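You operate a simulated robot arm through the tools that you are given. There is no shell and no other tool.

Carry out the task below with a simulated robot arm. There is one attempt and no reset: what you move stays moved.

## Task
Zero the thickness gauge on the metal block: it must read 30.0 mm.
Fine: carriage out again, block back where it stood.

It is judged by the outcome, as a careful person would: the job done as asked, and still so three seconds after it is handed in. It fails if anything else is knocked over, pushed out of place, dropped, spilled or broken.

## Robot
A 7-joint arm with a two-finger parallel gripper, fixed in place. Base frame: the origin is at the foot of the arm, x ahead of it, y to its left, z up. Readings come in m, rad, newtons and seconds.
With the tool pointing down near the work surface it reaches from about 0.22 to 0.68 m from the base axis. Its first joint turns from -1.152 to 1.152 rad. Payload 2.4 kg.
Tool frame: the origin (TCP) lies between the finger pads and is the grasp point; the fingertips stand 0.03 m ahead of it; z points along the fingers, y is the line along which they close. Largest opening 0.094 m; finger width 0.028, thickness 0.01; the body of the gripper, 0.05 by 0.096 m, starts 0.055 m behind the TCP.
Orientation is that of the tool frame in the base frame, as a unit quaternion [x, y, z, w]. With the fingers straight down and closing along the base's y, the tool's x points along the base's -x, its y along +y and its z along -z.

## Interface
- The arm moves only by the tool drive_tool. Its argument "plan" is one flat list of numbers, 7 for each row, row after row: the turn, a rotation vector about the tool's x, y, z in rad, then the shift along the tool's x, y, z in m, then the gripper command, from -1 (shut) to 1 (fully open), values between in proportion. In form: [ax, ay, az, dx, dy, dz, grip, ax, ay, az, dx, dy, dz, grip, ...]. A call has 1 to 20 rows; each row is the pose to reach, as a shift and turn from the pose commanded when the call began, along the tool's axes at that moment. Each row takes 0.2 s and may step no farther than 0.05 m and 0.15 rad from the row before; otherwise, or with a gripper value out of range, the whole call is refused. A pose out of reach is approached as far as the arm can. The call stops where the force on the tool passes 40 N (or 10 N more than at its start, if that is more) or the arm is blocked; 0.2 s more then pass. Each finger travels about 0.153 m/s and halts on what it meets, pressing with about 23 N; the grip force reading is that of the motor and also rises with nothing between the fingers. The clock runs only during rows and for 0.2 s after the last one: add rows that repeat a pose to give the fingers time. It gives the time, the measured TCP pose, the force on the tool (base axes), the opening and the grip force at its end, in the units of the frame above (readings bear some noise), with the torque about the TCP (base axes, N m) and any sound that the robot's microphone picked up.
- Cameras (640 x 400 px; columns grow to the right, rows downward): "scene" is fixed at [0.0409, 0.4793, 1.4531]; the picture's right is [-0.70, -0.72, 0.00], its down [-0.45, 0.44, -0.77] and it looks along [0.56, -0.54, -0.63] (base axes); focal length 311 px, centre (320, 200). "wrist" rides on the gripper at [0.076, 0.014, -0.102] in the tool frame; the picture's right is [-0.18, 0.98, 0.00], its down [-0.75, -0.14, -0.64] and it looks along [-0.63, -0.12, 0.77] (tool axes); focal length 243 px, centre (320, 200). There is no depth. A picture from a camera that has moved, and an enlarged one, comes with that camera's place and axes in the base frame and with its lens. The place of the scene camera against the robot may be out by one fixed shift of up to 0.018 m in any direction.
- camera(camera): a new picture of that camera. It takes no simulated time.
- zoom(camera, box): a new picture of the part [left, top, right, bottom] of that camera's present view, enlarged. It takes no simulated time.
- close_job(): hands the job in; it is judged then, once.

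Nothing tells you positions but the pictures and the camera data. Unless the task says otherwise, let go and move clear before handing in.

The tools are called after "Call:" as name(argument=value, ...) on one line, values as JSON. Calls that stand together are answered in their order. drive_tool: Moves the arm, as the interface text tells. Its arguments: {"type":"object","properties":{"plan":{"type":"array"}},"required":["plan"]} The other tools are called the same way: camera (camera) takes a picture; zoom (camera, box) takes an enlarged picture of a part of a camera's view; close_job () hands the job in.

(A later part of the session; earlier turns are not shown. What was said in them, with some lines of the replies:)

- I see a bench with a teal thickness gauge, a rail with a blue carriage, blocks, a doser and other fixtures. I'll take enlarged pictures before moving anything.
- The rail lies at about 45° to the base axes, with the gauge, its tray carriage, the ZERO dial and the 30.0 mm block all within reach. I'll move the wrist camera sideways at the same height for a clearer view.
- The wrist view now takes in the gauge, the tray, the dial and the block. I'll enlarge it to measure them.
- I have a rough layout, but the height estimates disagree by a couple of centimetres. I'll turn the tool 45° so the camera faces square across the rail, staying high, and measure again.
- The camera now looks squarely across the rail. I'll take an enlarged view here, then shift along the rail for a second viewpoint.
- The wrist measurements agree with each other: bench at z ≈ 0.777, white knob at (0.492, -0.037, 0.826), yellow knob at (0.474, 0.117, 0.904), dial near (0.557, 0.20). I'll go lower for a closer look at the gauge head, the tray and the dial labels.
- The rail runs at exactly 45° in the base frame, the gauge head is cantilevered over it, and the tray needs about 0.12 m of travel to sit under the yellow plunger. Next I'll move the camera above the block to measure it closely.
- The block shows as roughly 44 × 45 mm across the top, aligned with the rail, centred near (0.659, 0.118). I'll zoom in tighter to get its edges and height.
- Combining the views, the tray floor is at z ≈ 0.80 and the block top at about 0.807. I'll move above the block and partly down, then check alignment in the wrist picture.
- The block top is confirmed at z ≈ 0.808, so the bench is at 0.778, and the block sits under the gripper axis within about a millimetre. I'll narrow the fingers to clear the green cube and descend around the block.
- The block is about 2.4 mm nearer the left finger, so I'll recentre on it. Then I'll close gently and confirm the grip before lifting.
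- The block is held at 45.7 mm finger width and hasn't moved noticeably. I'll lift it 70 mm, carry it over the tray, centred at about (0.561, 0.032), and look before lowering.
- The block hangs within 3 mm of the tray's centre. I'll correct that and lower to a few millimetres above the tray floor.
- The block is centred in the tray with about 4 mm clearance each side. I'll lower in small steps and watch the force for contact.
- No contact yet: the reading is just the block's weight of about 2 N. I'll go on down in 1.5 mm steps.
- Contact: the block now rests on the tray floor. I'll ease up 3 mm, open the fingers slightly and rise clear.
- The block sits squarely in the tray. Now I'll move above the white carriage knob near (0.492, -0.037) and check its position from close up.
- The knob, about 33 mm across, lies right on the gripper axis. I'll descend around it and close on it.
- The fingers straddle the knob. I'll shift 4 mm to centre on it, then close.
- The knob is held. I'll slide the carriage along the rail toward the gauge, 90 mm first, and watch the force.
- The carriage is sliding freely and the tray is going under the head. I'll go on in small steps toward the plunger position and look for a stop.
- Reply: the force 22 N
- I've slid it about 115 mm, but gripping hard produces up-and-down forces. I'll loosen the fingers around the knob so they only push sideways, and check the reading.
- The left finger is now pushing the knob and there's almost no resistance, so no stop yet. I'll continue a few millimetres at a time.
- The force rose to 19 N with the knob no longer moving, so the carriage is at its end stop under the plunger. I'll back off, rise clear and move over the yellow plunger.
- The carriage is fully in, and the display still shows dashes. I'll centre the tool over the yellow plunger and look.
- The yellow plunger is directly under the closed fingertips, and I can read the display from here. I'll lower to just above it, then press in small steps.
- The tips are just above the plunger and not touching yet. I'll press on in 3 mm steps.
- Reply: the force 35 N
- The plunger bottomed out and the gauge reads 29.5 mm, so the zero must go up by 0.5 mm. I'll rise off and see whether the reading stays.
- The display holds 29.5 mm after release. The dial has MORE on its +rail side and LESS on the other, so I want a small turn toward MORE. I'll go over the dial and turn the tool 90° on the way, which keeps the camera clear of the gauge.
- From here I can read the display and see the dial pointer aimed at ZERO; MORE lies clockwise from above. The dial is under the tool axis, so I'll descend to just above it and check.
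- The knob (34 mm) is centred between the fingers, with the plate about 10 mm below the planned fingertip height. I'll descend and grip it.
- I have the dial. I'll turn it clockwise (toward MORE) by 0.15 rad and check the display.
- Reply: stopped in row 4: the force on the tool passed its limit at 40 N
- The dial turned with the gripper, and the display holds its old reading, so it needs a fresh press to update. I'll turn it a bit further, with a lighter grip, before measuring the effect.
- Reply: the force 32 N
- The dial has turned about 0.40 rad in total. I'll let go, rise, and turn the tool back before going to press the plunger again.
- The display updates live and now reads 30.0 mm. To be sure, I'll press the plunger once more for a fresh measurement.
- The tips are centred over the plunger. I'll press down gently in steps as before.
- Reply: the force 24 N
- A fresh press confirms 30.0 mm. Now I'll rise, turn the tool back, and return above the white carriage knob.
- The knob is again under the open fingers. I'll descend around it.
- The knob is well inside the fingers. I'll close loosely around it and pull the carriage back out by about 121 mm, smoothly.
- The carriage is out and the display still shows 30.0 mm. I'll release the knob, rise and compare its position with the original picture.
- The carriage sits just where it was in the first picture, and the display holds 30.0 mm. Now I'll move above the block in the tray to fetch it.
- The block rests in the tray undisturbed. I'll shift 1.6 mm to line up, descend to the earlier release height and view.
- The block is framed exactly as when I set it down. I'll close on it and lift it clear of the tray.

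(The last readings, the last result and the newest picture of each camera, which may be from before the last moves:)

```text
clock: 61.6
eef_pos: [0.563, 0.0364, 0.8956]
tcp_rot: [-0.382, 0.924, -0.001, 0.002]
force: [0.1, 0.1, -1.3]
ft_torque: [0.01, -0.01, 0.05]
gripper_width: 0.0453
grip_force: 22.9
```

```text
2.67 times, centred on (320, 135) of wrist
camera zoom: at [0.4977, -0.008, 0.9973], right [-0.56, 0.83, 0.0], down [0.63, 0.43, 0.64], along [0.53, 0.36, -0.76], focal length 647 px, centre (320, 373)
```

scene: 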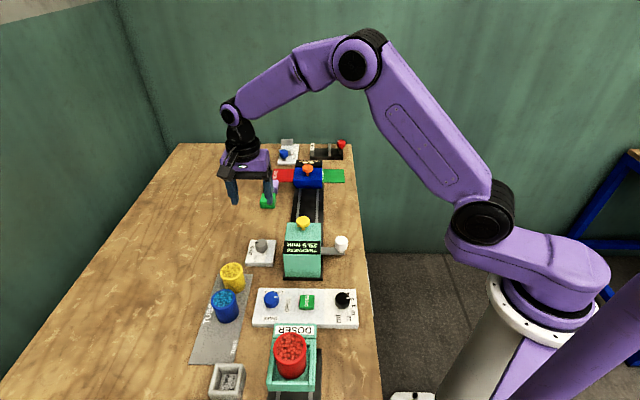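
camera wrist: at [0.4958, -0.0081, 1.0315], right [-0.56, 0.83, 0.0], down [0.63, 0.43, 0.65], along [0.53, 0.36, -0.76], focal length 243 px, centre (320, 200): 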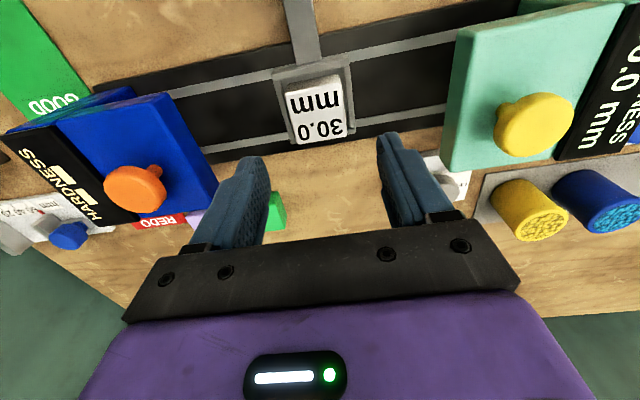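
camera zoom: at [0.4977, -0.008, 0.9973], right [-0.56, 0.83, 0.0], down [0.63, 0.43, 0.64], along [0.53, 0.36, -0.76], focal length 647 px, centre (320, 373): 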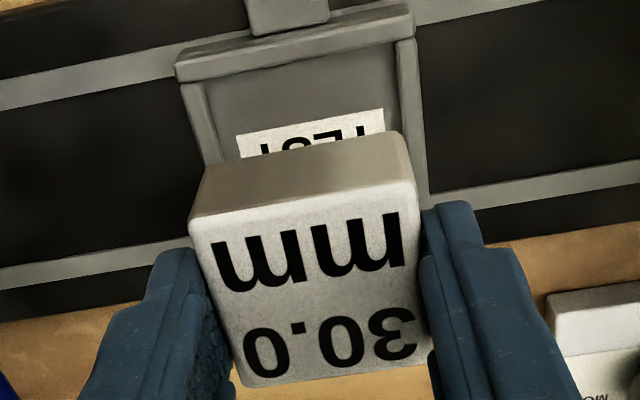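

I have it: 45.3 mm width, carrying its weight. I'll carry it back along the exact reverse displacement and stop about 20 mm above its old spot to check.

Call:
drive_tool(plan=[0, 0, 0, -0.033, -0.003, 0, -1, 0, 0, 0, -0.066, -0.006, 0, -1, 0, 0, 0, -0.099, -0.009, 0, -1, 0, 0, 0, -0.1287, -0.0117, 0, -1, 0, 0, 0, -0.1287, -0.0117, 0.03, -1, 0, 0, 0, -0.1287, -0.0117, 0.055, -1, 0, 0, 0, -0.1287, -0.0117, 0.055, -1])

Call:
zoom(camera="wrist", box=[220, 90, 420, 240])

Call:
camera(camera="wrist")

Call:
zoom(camera="scene", box=[230, 190, 370, 290])

```text
clock: 63.2
eef_pos: [0.6626, 0.1183, 0.8413]
tcp_rot: [-0.384, 0.924, 0.0, 0.002]
force: [-0.8, 0.1, -1.1]
ft_torque: [-0.01, -0.03, 0.0]
gripper_width: 0.0457
grip_force: 22.6
```

```text
2.67 times, centred on (320, 165) of wrist
camera zoom: at [0.597, 0.074, 0.9444], right [-0.57, 0.82, 0.0], down [0.63, 0.43, 0.65], along [0.53, 0.36, -0.76], focal length 647 px, centre (320, 293)
```

zoom: 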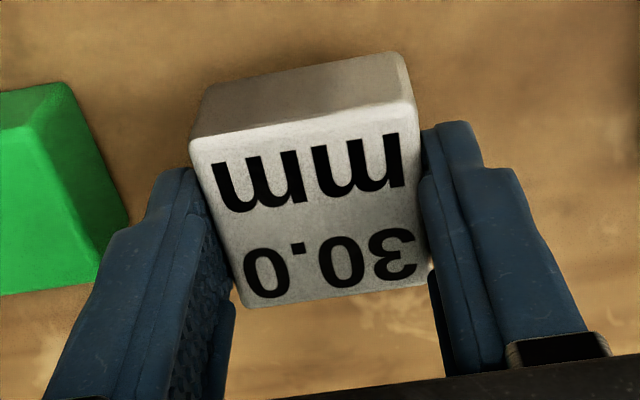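

```text
taken
camera wrist: at [0.597, 0.074, 0.9444], right [-0.57, 0.82, 0.0], down [0.63, 0.43, 0.65], along [0.53, 0.36, -0.76], focal length 243 px, centre (320, 200)
```

wrist: 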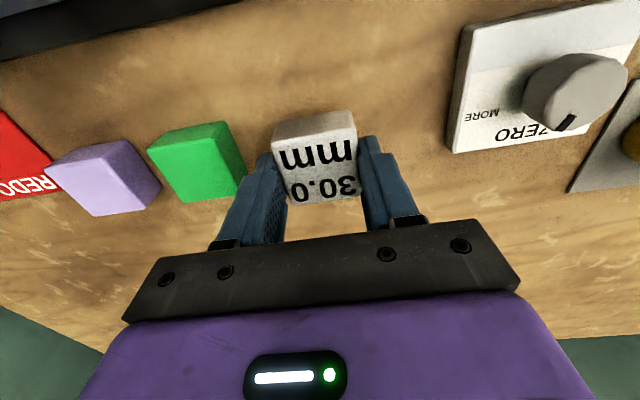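

```text
4.00 times, centred on (300, 240) of scene
camera zoom: at [0.041, 0.4793, 1.4531], right [-0.7, -0.72, 0.0], down [-0.45, 0.44, -0.77], along [0.56, -0.54, -0.63], focal length 1246 px, centre (400, 40)
```

zoom: 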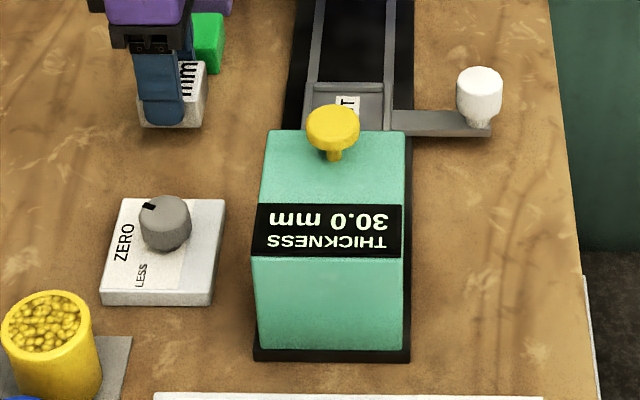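

The position measures the same as when I picked it up, within noise. I'll lower it to just above the bench and compare with the grasp picture.

Call:
drive_tool(plan=[0, 0, 0, 0, 0, 0.008, -1, 0, 0, 0, 0, 0, 0.014, -1, 0, 0, 0, 0, 0, 0.018, -1, 0, 0, 0, 0, 0, 0.018, -1])

Call:
zoom(camera="wrist", box=[220, 90, 420, 240])

Call:
camera(camera="wrist")

Call:
zoom(camera="scene", box=[230, 190, 370, 290])

```text
clock: 64.2
eef_pos: [0.6632, 0.1176, 0.8237]
tcp_rot: [-0.383, 0.924, 0.0, 0.002]
force: [0.4, -0.6, -1.8]
ft_torque: [-0.01, 0.0, -0.03]
gripper_width: 0.0456
grip_force: 22.8
```

```text
2.67 times, centred on (320, 165) of wrist
camera zoom: at [0.597, 0.0735, 0.9259], right [-0.57, 0.82, 0.0], down [0.63, 0.43, 0.65], along [0.53, 0.36, -0.76], focal length 647 px, centre (320, 293)
```

zoom: 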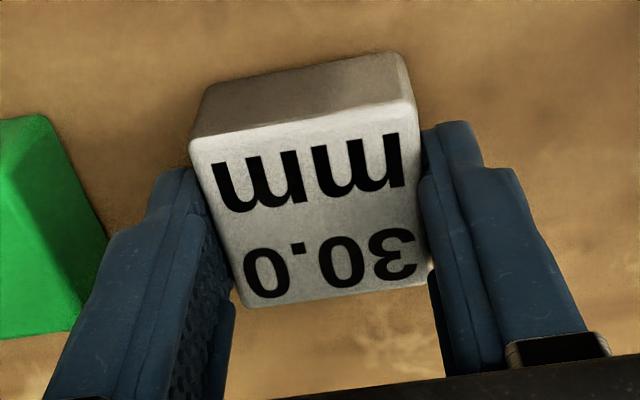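

```text
taken
camera wrist: at [0.597, 0.0735, 0.9259], right [-0.57, 0.82, 0.0], down [0.63, 0.43, 0.65], along [0.53, 0.36, -0.76], focal length 243 px, centre (320, 200)
```

wrist: 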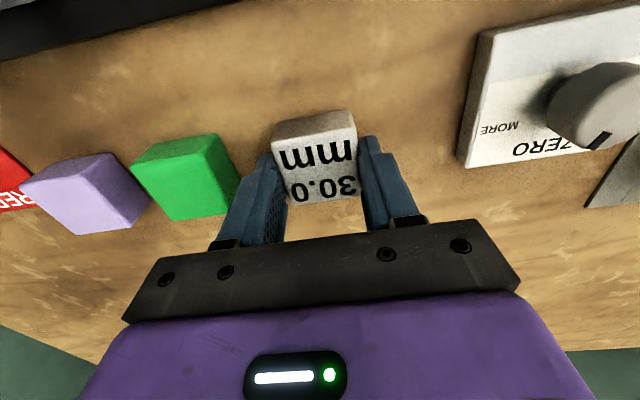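

```text
4.00 times, centred on (300, 240) of scene
camera zoom: at [0.041, 0.4793, 1.4531], right [-0.7, -0.72, 0.0], down [-0.45, 0.44, -0.77], along [0.56, -0.54, -0.63], focal length 1246 px, centre (400, 40)
```

zoom: 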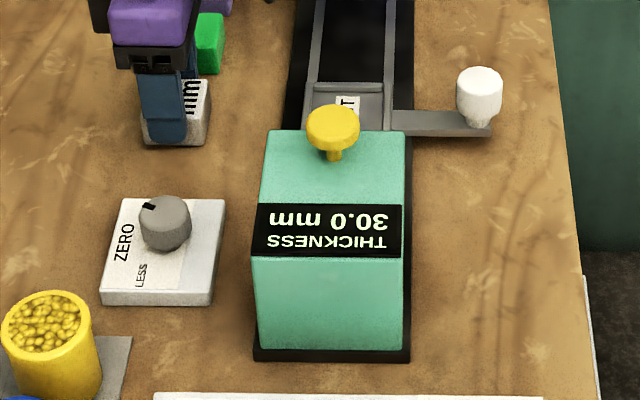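

The view matches the original grasp picture: the green cube is in the same place, within about a millimetre. I'll lower the last couple of millimetres until I feel contact.

Call:
drive_tool(plan=[0, 0, 0, 0, 0, 0.0015, -1, 0, 0, 0, 0, 0, 0.0015, -1])

Call:
drive_tool(plan=[0, 0, 0, 0, 0, 0.0015, -1, 0, 0, 0, 0, 0, 0.0015, -1])

```text
clock: 64.8
eef_pos: [0.6623, 0.1166, 0.8227]
tcp_rot: [-0.382, 0.924, 0.001, 0.003]
force: [-1.5, -1.0, 2.5]
ft_torque: [0.01, 0.11, -0.01]
gripper_width: 0.0455
grip_force: 23.1
```

```text
clock: 65.4
eef_pos: [0.6622, 0.118, 0.8211]
tcp_rot: [-0.382, 0.924, 0.0, 0.003]
force: [-5.2, -1.3, 15.2]
ft_torque: [0.01, 0.19, -0.05]
gripper_width: 0.0457
grip_force: 23.6
```

The block is on the bench. I'll compare the view once more before releasing.

Call:
drive_tool(plan=[0, 0, 0, 0, 0, -0.002, -1, 0, 0, 0, 0, 0, -0.002, -1])

Call:
zoom(camera="wrist", box=[220, 90, 420, 240])

Call:
zoom(camera="scene", box=[230, 190, 370, 290])

```text
clock: 66.0
eef_pos: [0.6616, 0.1178, 0.8216]
tcp_rot: [-0.383, 0.924, 0.0, 0.0]
force: [-0.2, 0.4, -1.3]
ft_torque: [0.08, -0.02, 0.03]
gripper_width: 0.0456
grip_force: 22.5
```

```text
2.67 times, centred on (320, 165) of wrist
camera zoom: at [0.596, 0.0737, 0.9238], right [-0.57, 0.82, 0.0], down [0.63, 0.43, 0.64], along [0.53, 0.36, -0.77], focal length 647 px, centre (320, 293)
```

zoom: 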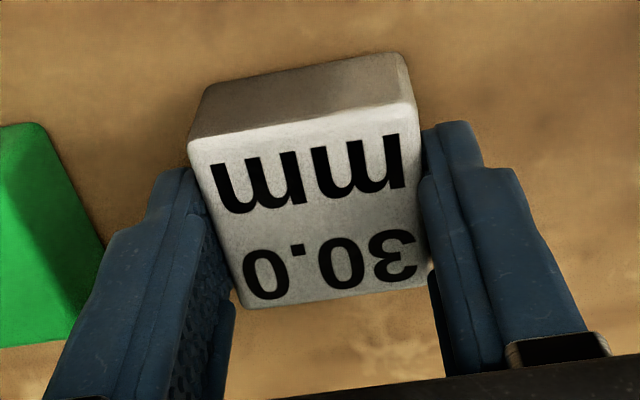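

```text
4.00 times, centred on (300, 240) of scene
camera zoom: at [0.041, 0.4793, 1.4531], right [-0.7, -0.72, 0.0], down [-0.45, 0.44, -0.77], along [0.56, -0.54, -0.63], focal length 1246 px, centre (400, 40)
```

zoom: 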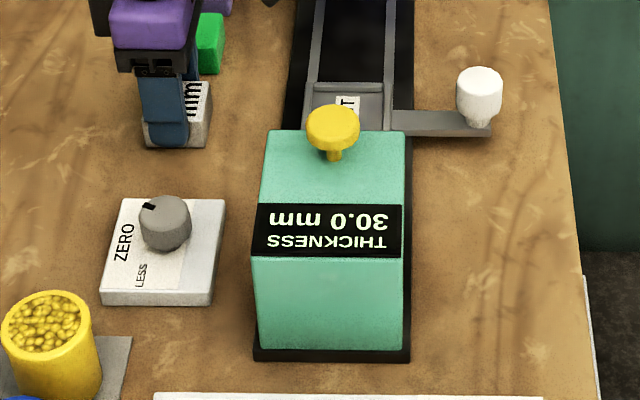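

The view matches the original to within about a millimetre. I'll set it down the last fraction, open the fingers and rise clear.

Call:
drive_tool(plan=[0, 0, 0, 0, 0, 0.001, -1, 0, 0, 0, 0, 0, 0.001, -1, 0, 0, 0, 0, 0, 0.001, 0.2, 0, 0, 0, 0, 0, 0.001, 0.4, 0, 0, 0, 0, 0, 0.001, 0.4, 0, 0, 0, 0, 0, -0.02, 0.4, 0, 0, 0, 0, 0, -0.06, 0.4, 0, 0, 0, 0, 0, -0.1, 0.4, 0, 0, 0, 0.045, 0, -0.11, 0.4, 0, 0, 0, 0.09, 0, -0.12, 0.4, 0, 0, 0, 0.13, 0, -0.13, 0.4, 0, 0, 0, 0.13, 0, -0.13, 0.4])

Call:
zoom(camera="scene", box=[230, 190, 370, 290])

Call:
zoom(camera="scene", box=[240, 130, 370, 211])

Call:
camera(camera="scene")

Call:
camera(camera="wrist")

```text
clock: 68.6
eef_pos: [0.5679, 0.0286, 0.9523]
tcp_rot: [-0.383, 0.924, 0.0, 0.001]
force: [0.0, 0.1, 0.6]
ft_torque: [0.0, -0.02, 0.01]
gripper_width: 0.0657
grip_force: 0.1
```

```text
4.00 times, centred on (300, 240) of scene
camera zoom: at [0.0409, 0.4793, 1.4531], right [-0.7, -0.72, 0.0], down [-0.45, 0.44, -0.77], along [0.56, -0.54, -0.63], focal length 1246 px, centre (400, 40)
```

zoom: 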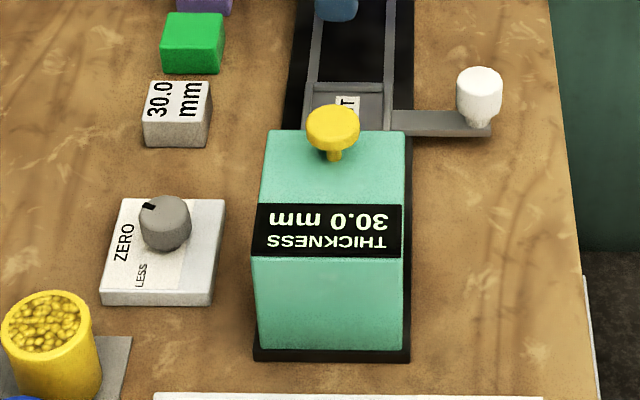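

```text
4.92 times, centred on (305, 170) of scene
camera zoom: at [0.0409, 0.4793, 1.4531], right [-0.7, -0.72, 0.0], down [-0.45, 0.44, -0.77], along [0.56, -0.54, -0.63], focal length 1533 px, centre (394, 345)
```

zoom: 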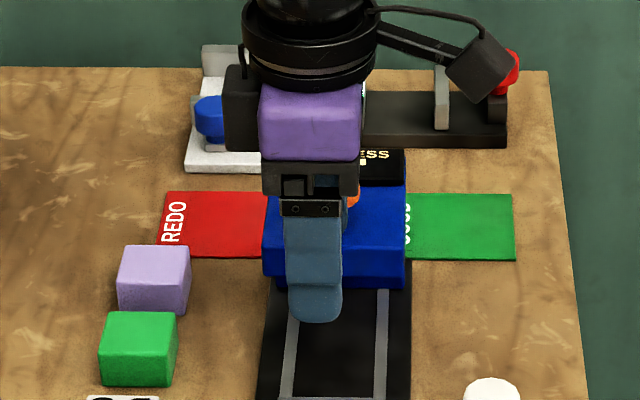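

```text
taken
```

scene: 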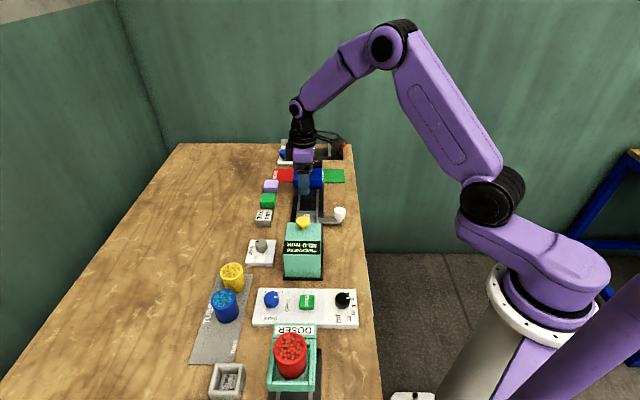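

```text
taken
camera wrist: at [0.5031, -0.0155, 1.0538], right [-0.57, 0.82, 0.0], down [0.63, 0.43, 0.65], along [0.53, 0.36, -0.76], focal length 243 px, centre (320, 200)
```

wrist: 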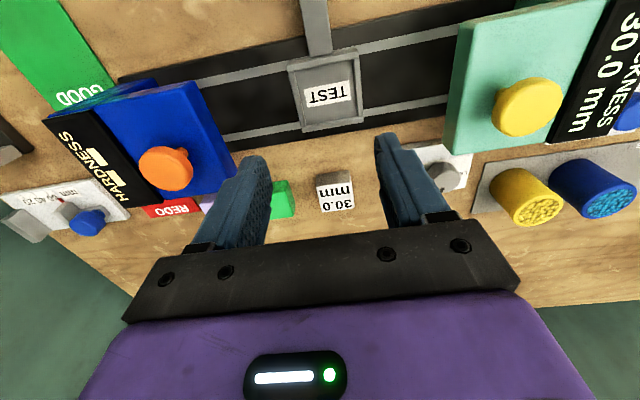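

The block matches its original spot to within about a pixel, the tray is out and empty, the neighbours are undisturbed, and the gauge reads 30.0 mm. I'll move the arm well clear and take a last look.

Call:
drive_tool(plan=[0, 0, 0, 0, 0, -0.04, 0.6, 0, 0, 0, 0, 0, -0.08, 0.8, 0, 0, 0, 0.03, 0, -0.11, 1, 0, 0, 0, 0.07, 0, -0.13, 1, 0, 0, 0, 0.11, 0, -0.15, 1, 0, 0, 0, 0.15, 0, -0.15, 1, 0, 0, 0, 0.15, 0, -0.15, 1, 0, 0, 0, 0.15, 0, -0.15, 1])

Call:
camera(camera="scene")

Call:
zoom(camera="scene", box=[230, 190, 370, 290])

Call:
zoom(camera="scene", box=[240, 130, 370, 211])

```text
clock: 70.4
eef_pos: [0.4622, -0.0824, 1.1005]
tcp_rot: [-0.383, 0.924, 0.0, 0.002]
force: [0.5, 0.9, 0.6]
ft_torque: [0.03, 0.01, 0.0]
gripper_width: 0.0939
grip_force: 0.1
```

```text
taken
```

scene: 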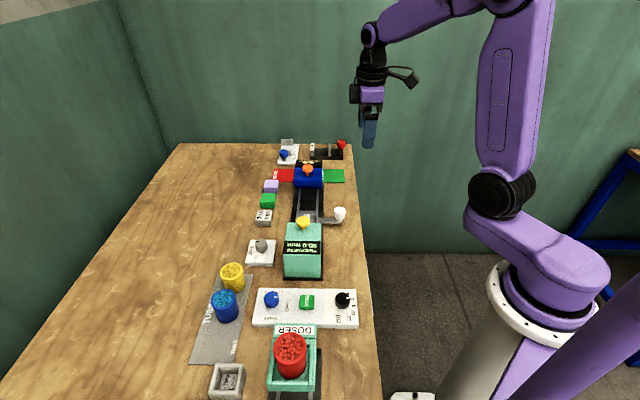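

```text
4.00 times, centred on (300, 240) of scene
camera zoom: at [0.0409, 0.4793, 1.4531], right [-0.7, -0.72, 0.0], down [-0.45, 0.44, -0.77], along [0.56, -0.54, -0.63], focal length 1246 px, centre (400, 40)
```

zoom: 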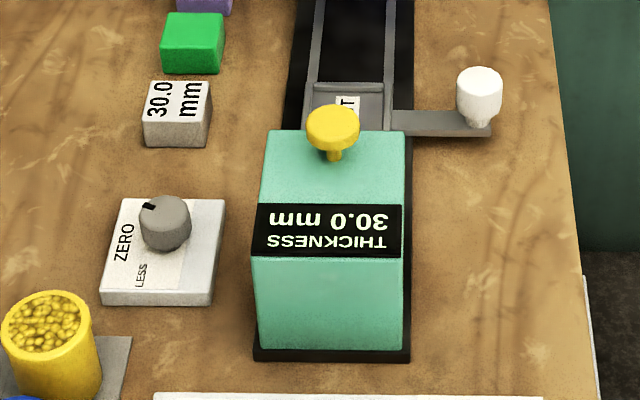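

```text
4.92 times, centred on (305, 170) of scene
camera zoom: at [0.0409, 0.4793, 1.4531], right [-0.7, -0.72, 0.0], down [-0.45, 0.44, -0.77], along [0.56, -0.54, -0.63], focal length 1533 px, centre (394, 345)
```

zoom: 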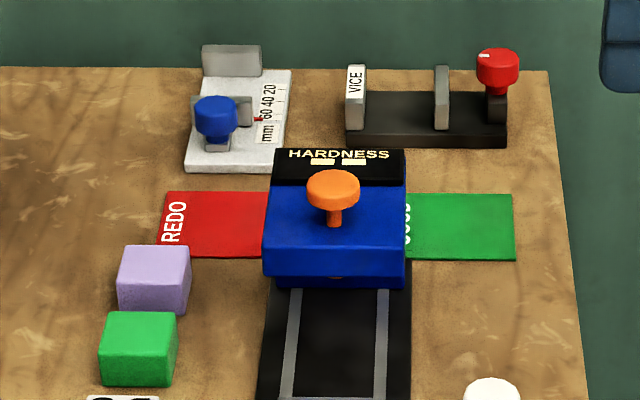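

The gauge reads 30.0 mm, the carriage is out, the block is back on its original spot, everything else is unmoved, and the arm is clear. I'm handing the job in.

Call:
close_job()

```text
The job is handed in.
```

The thickness gauge now reads 30.0 mm on the metal block. It read 29.5 mm on the first press. I turned the ZERO dial about 0.4 rad toward MORE, and a second press of the plunger confirmed 30.0 mm.

- **Carriage:** it is out again and looks unchanged from where it started.
- **Block:** it is back where it stood, to within about a millimetre judging from the pictures.
- **Other items:** everything else looks the same as at the start. The arm has let go and is clear of the bench.

One move stopped early: while I was turning the dial, the force passed the 40 N limit. The dial had already turned as intended, and I saw no sign of damage.
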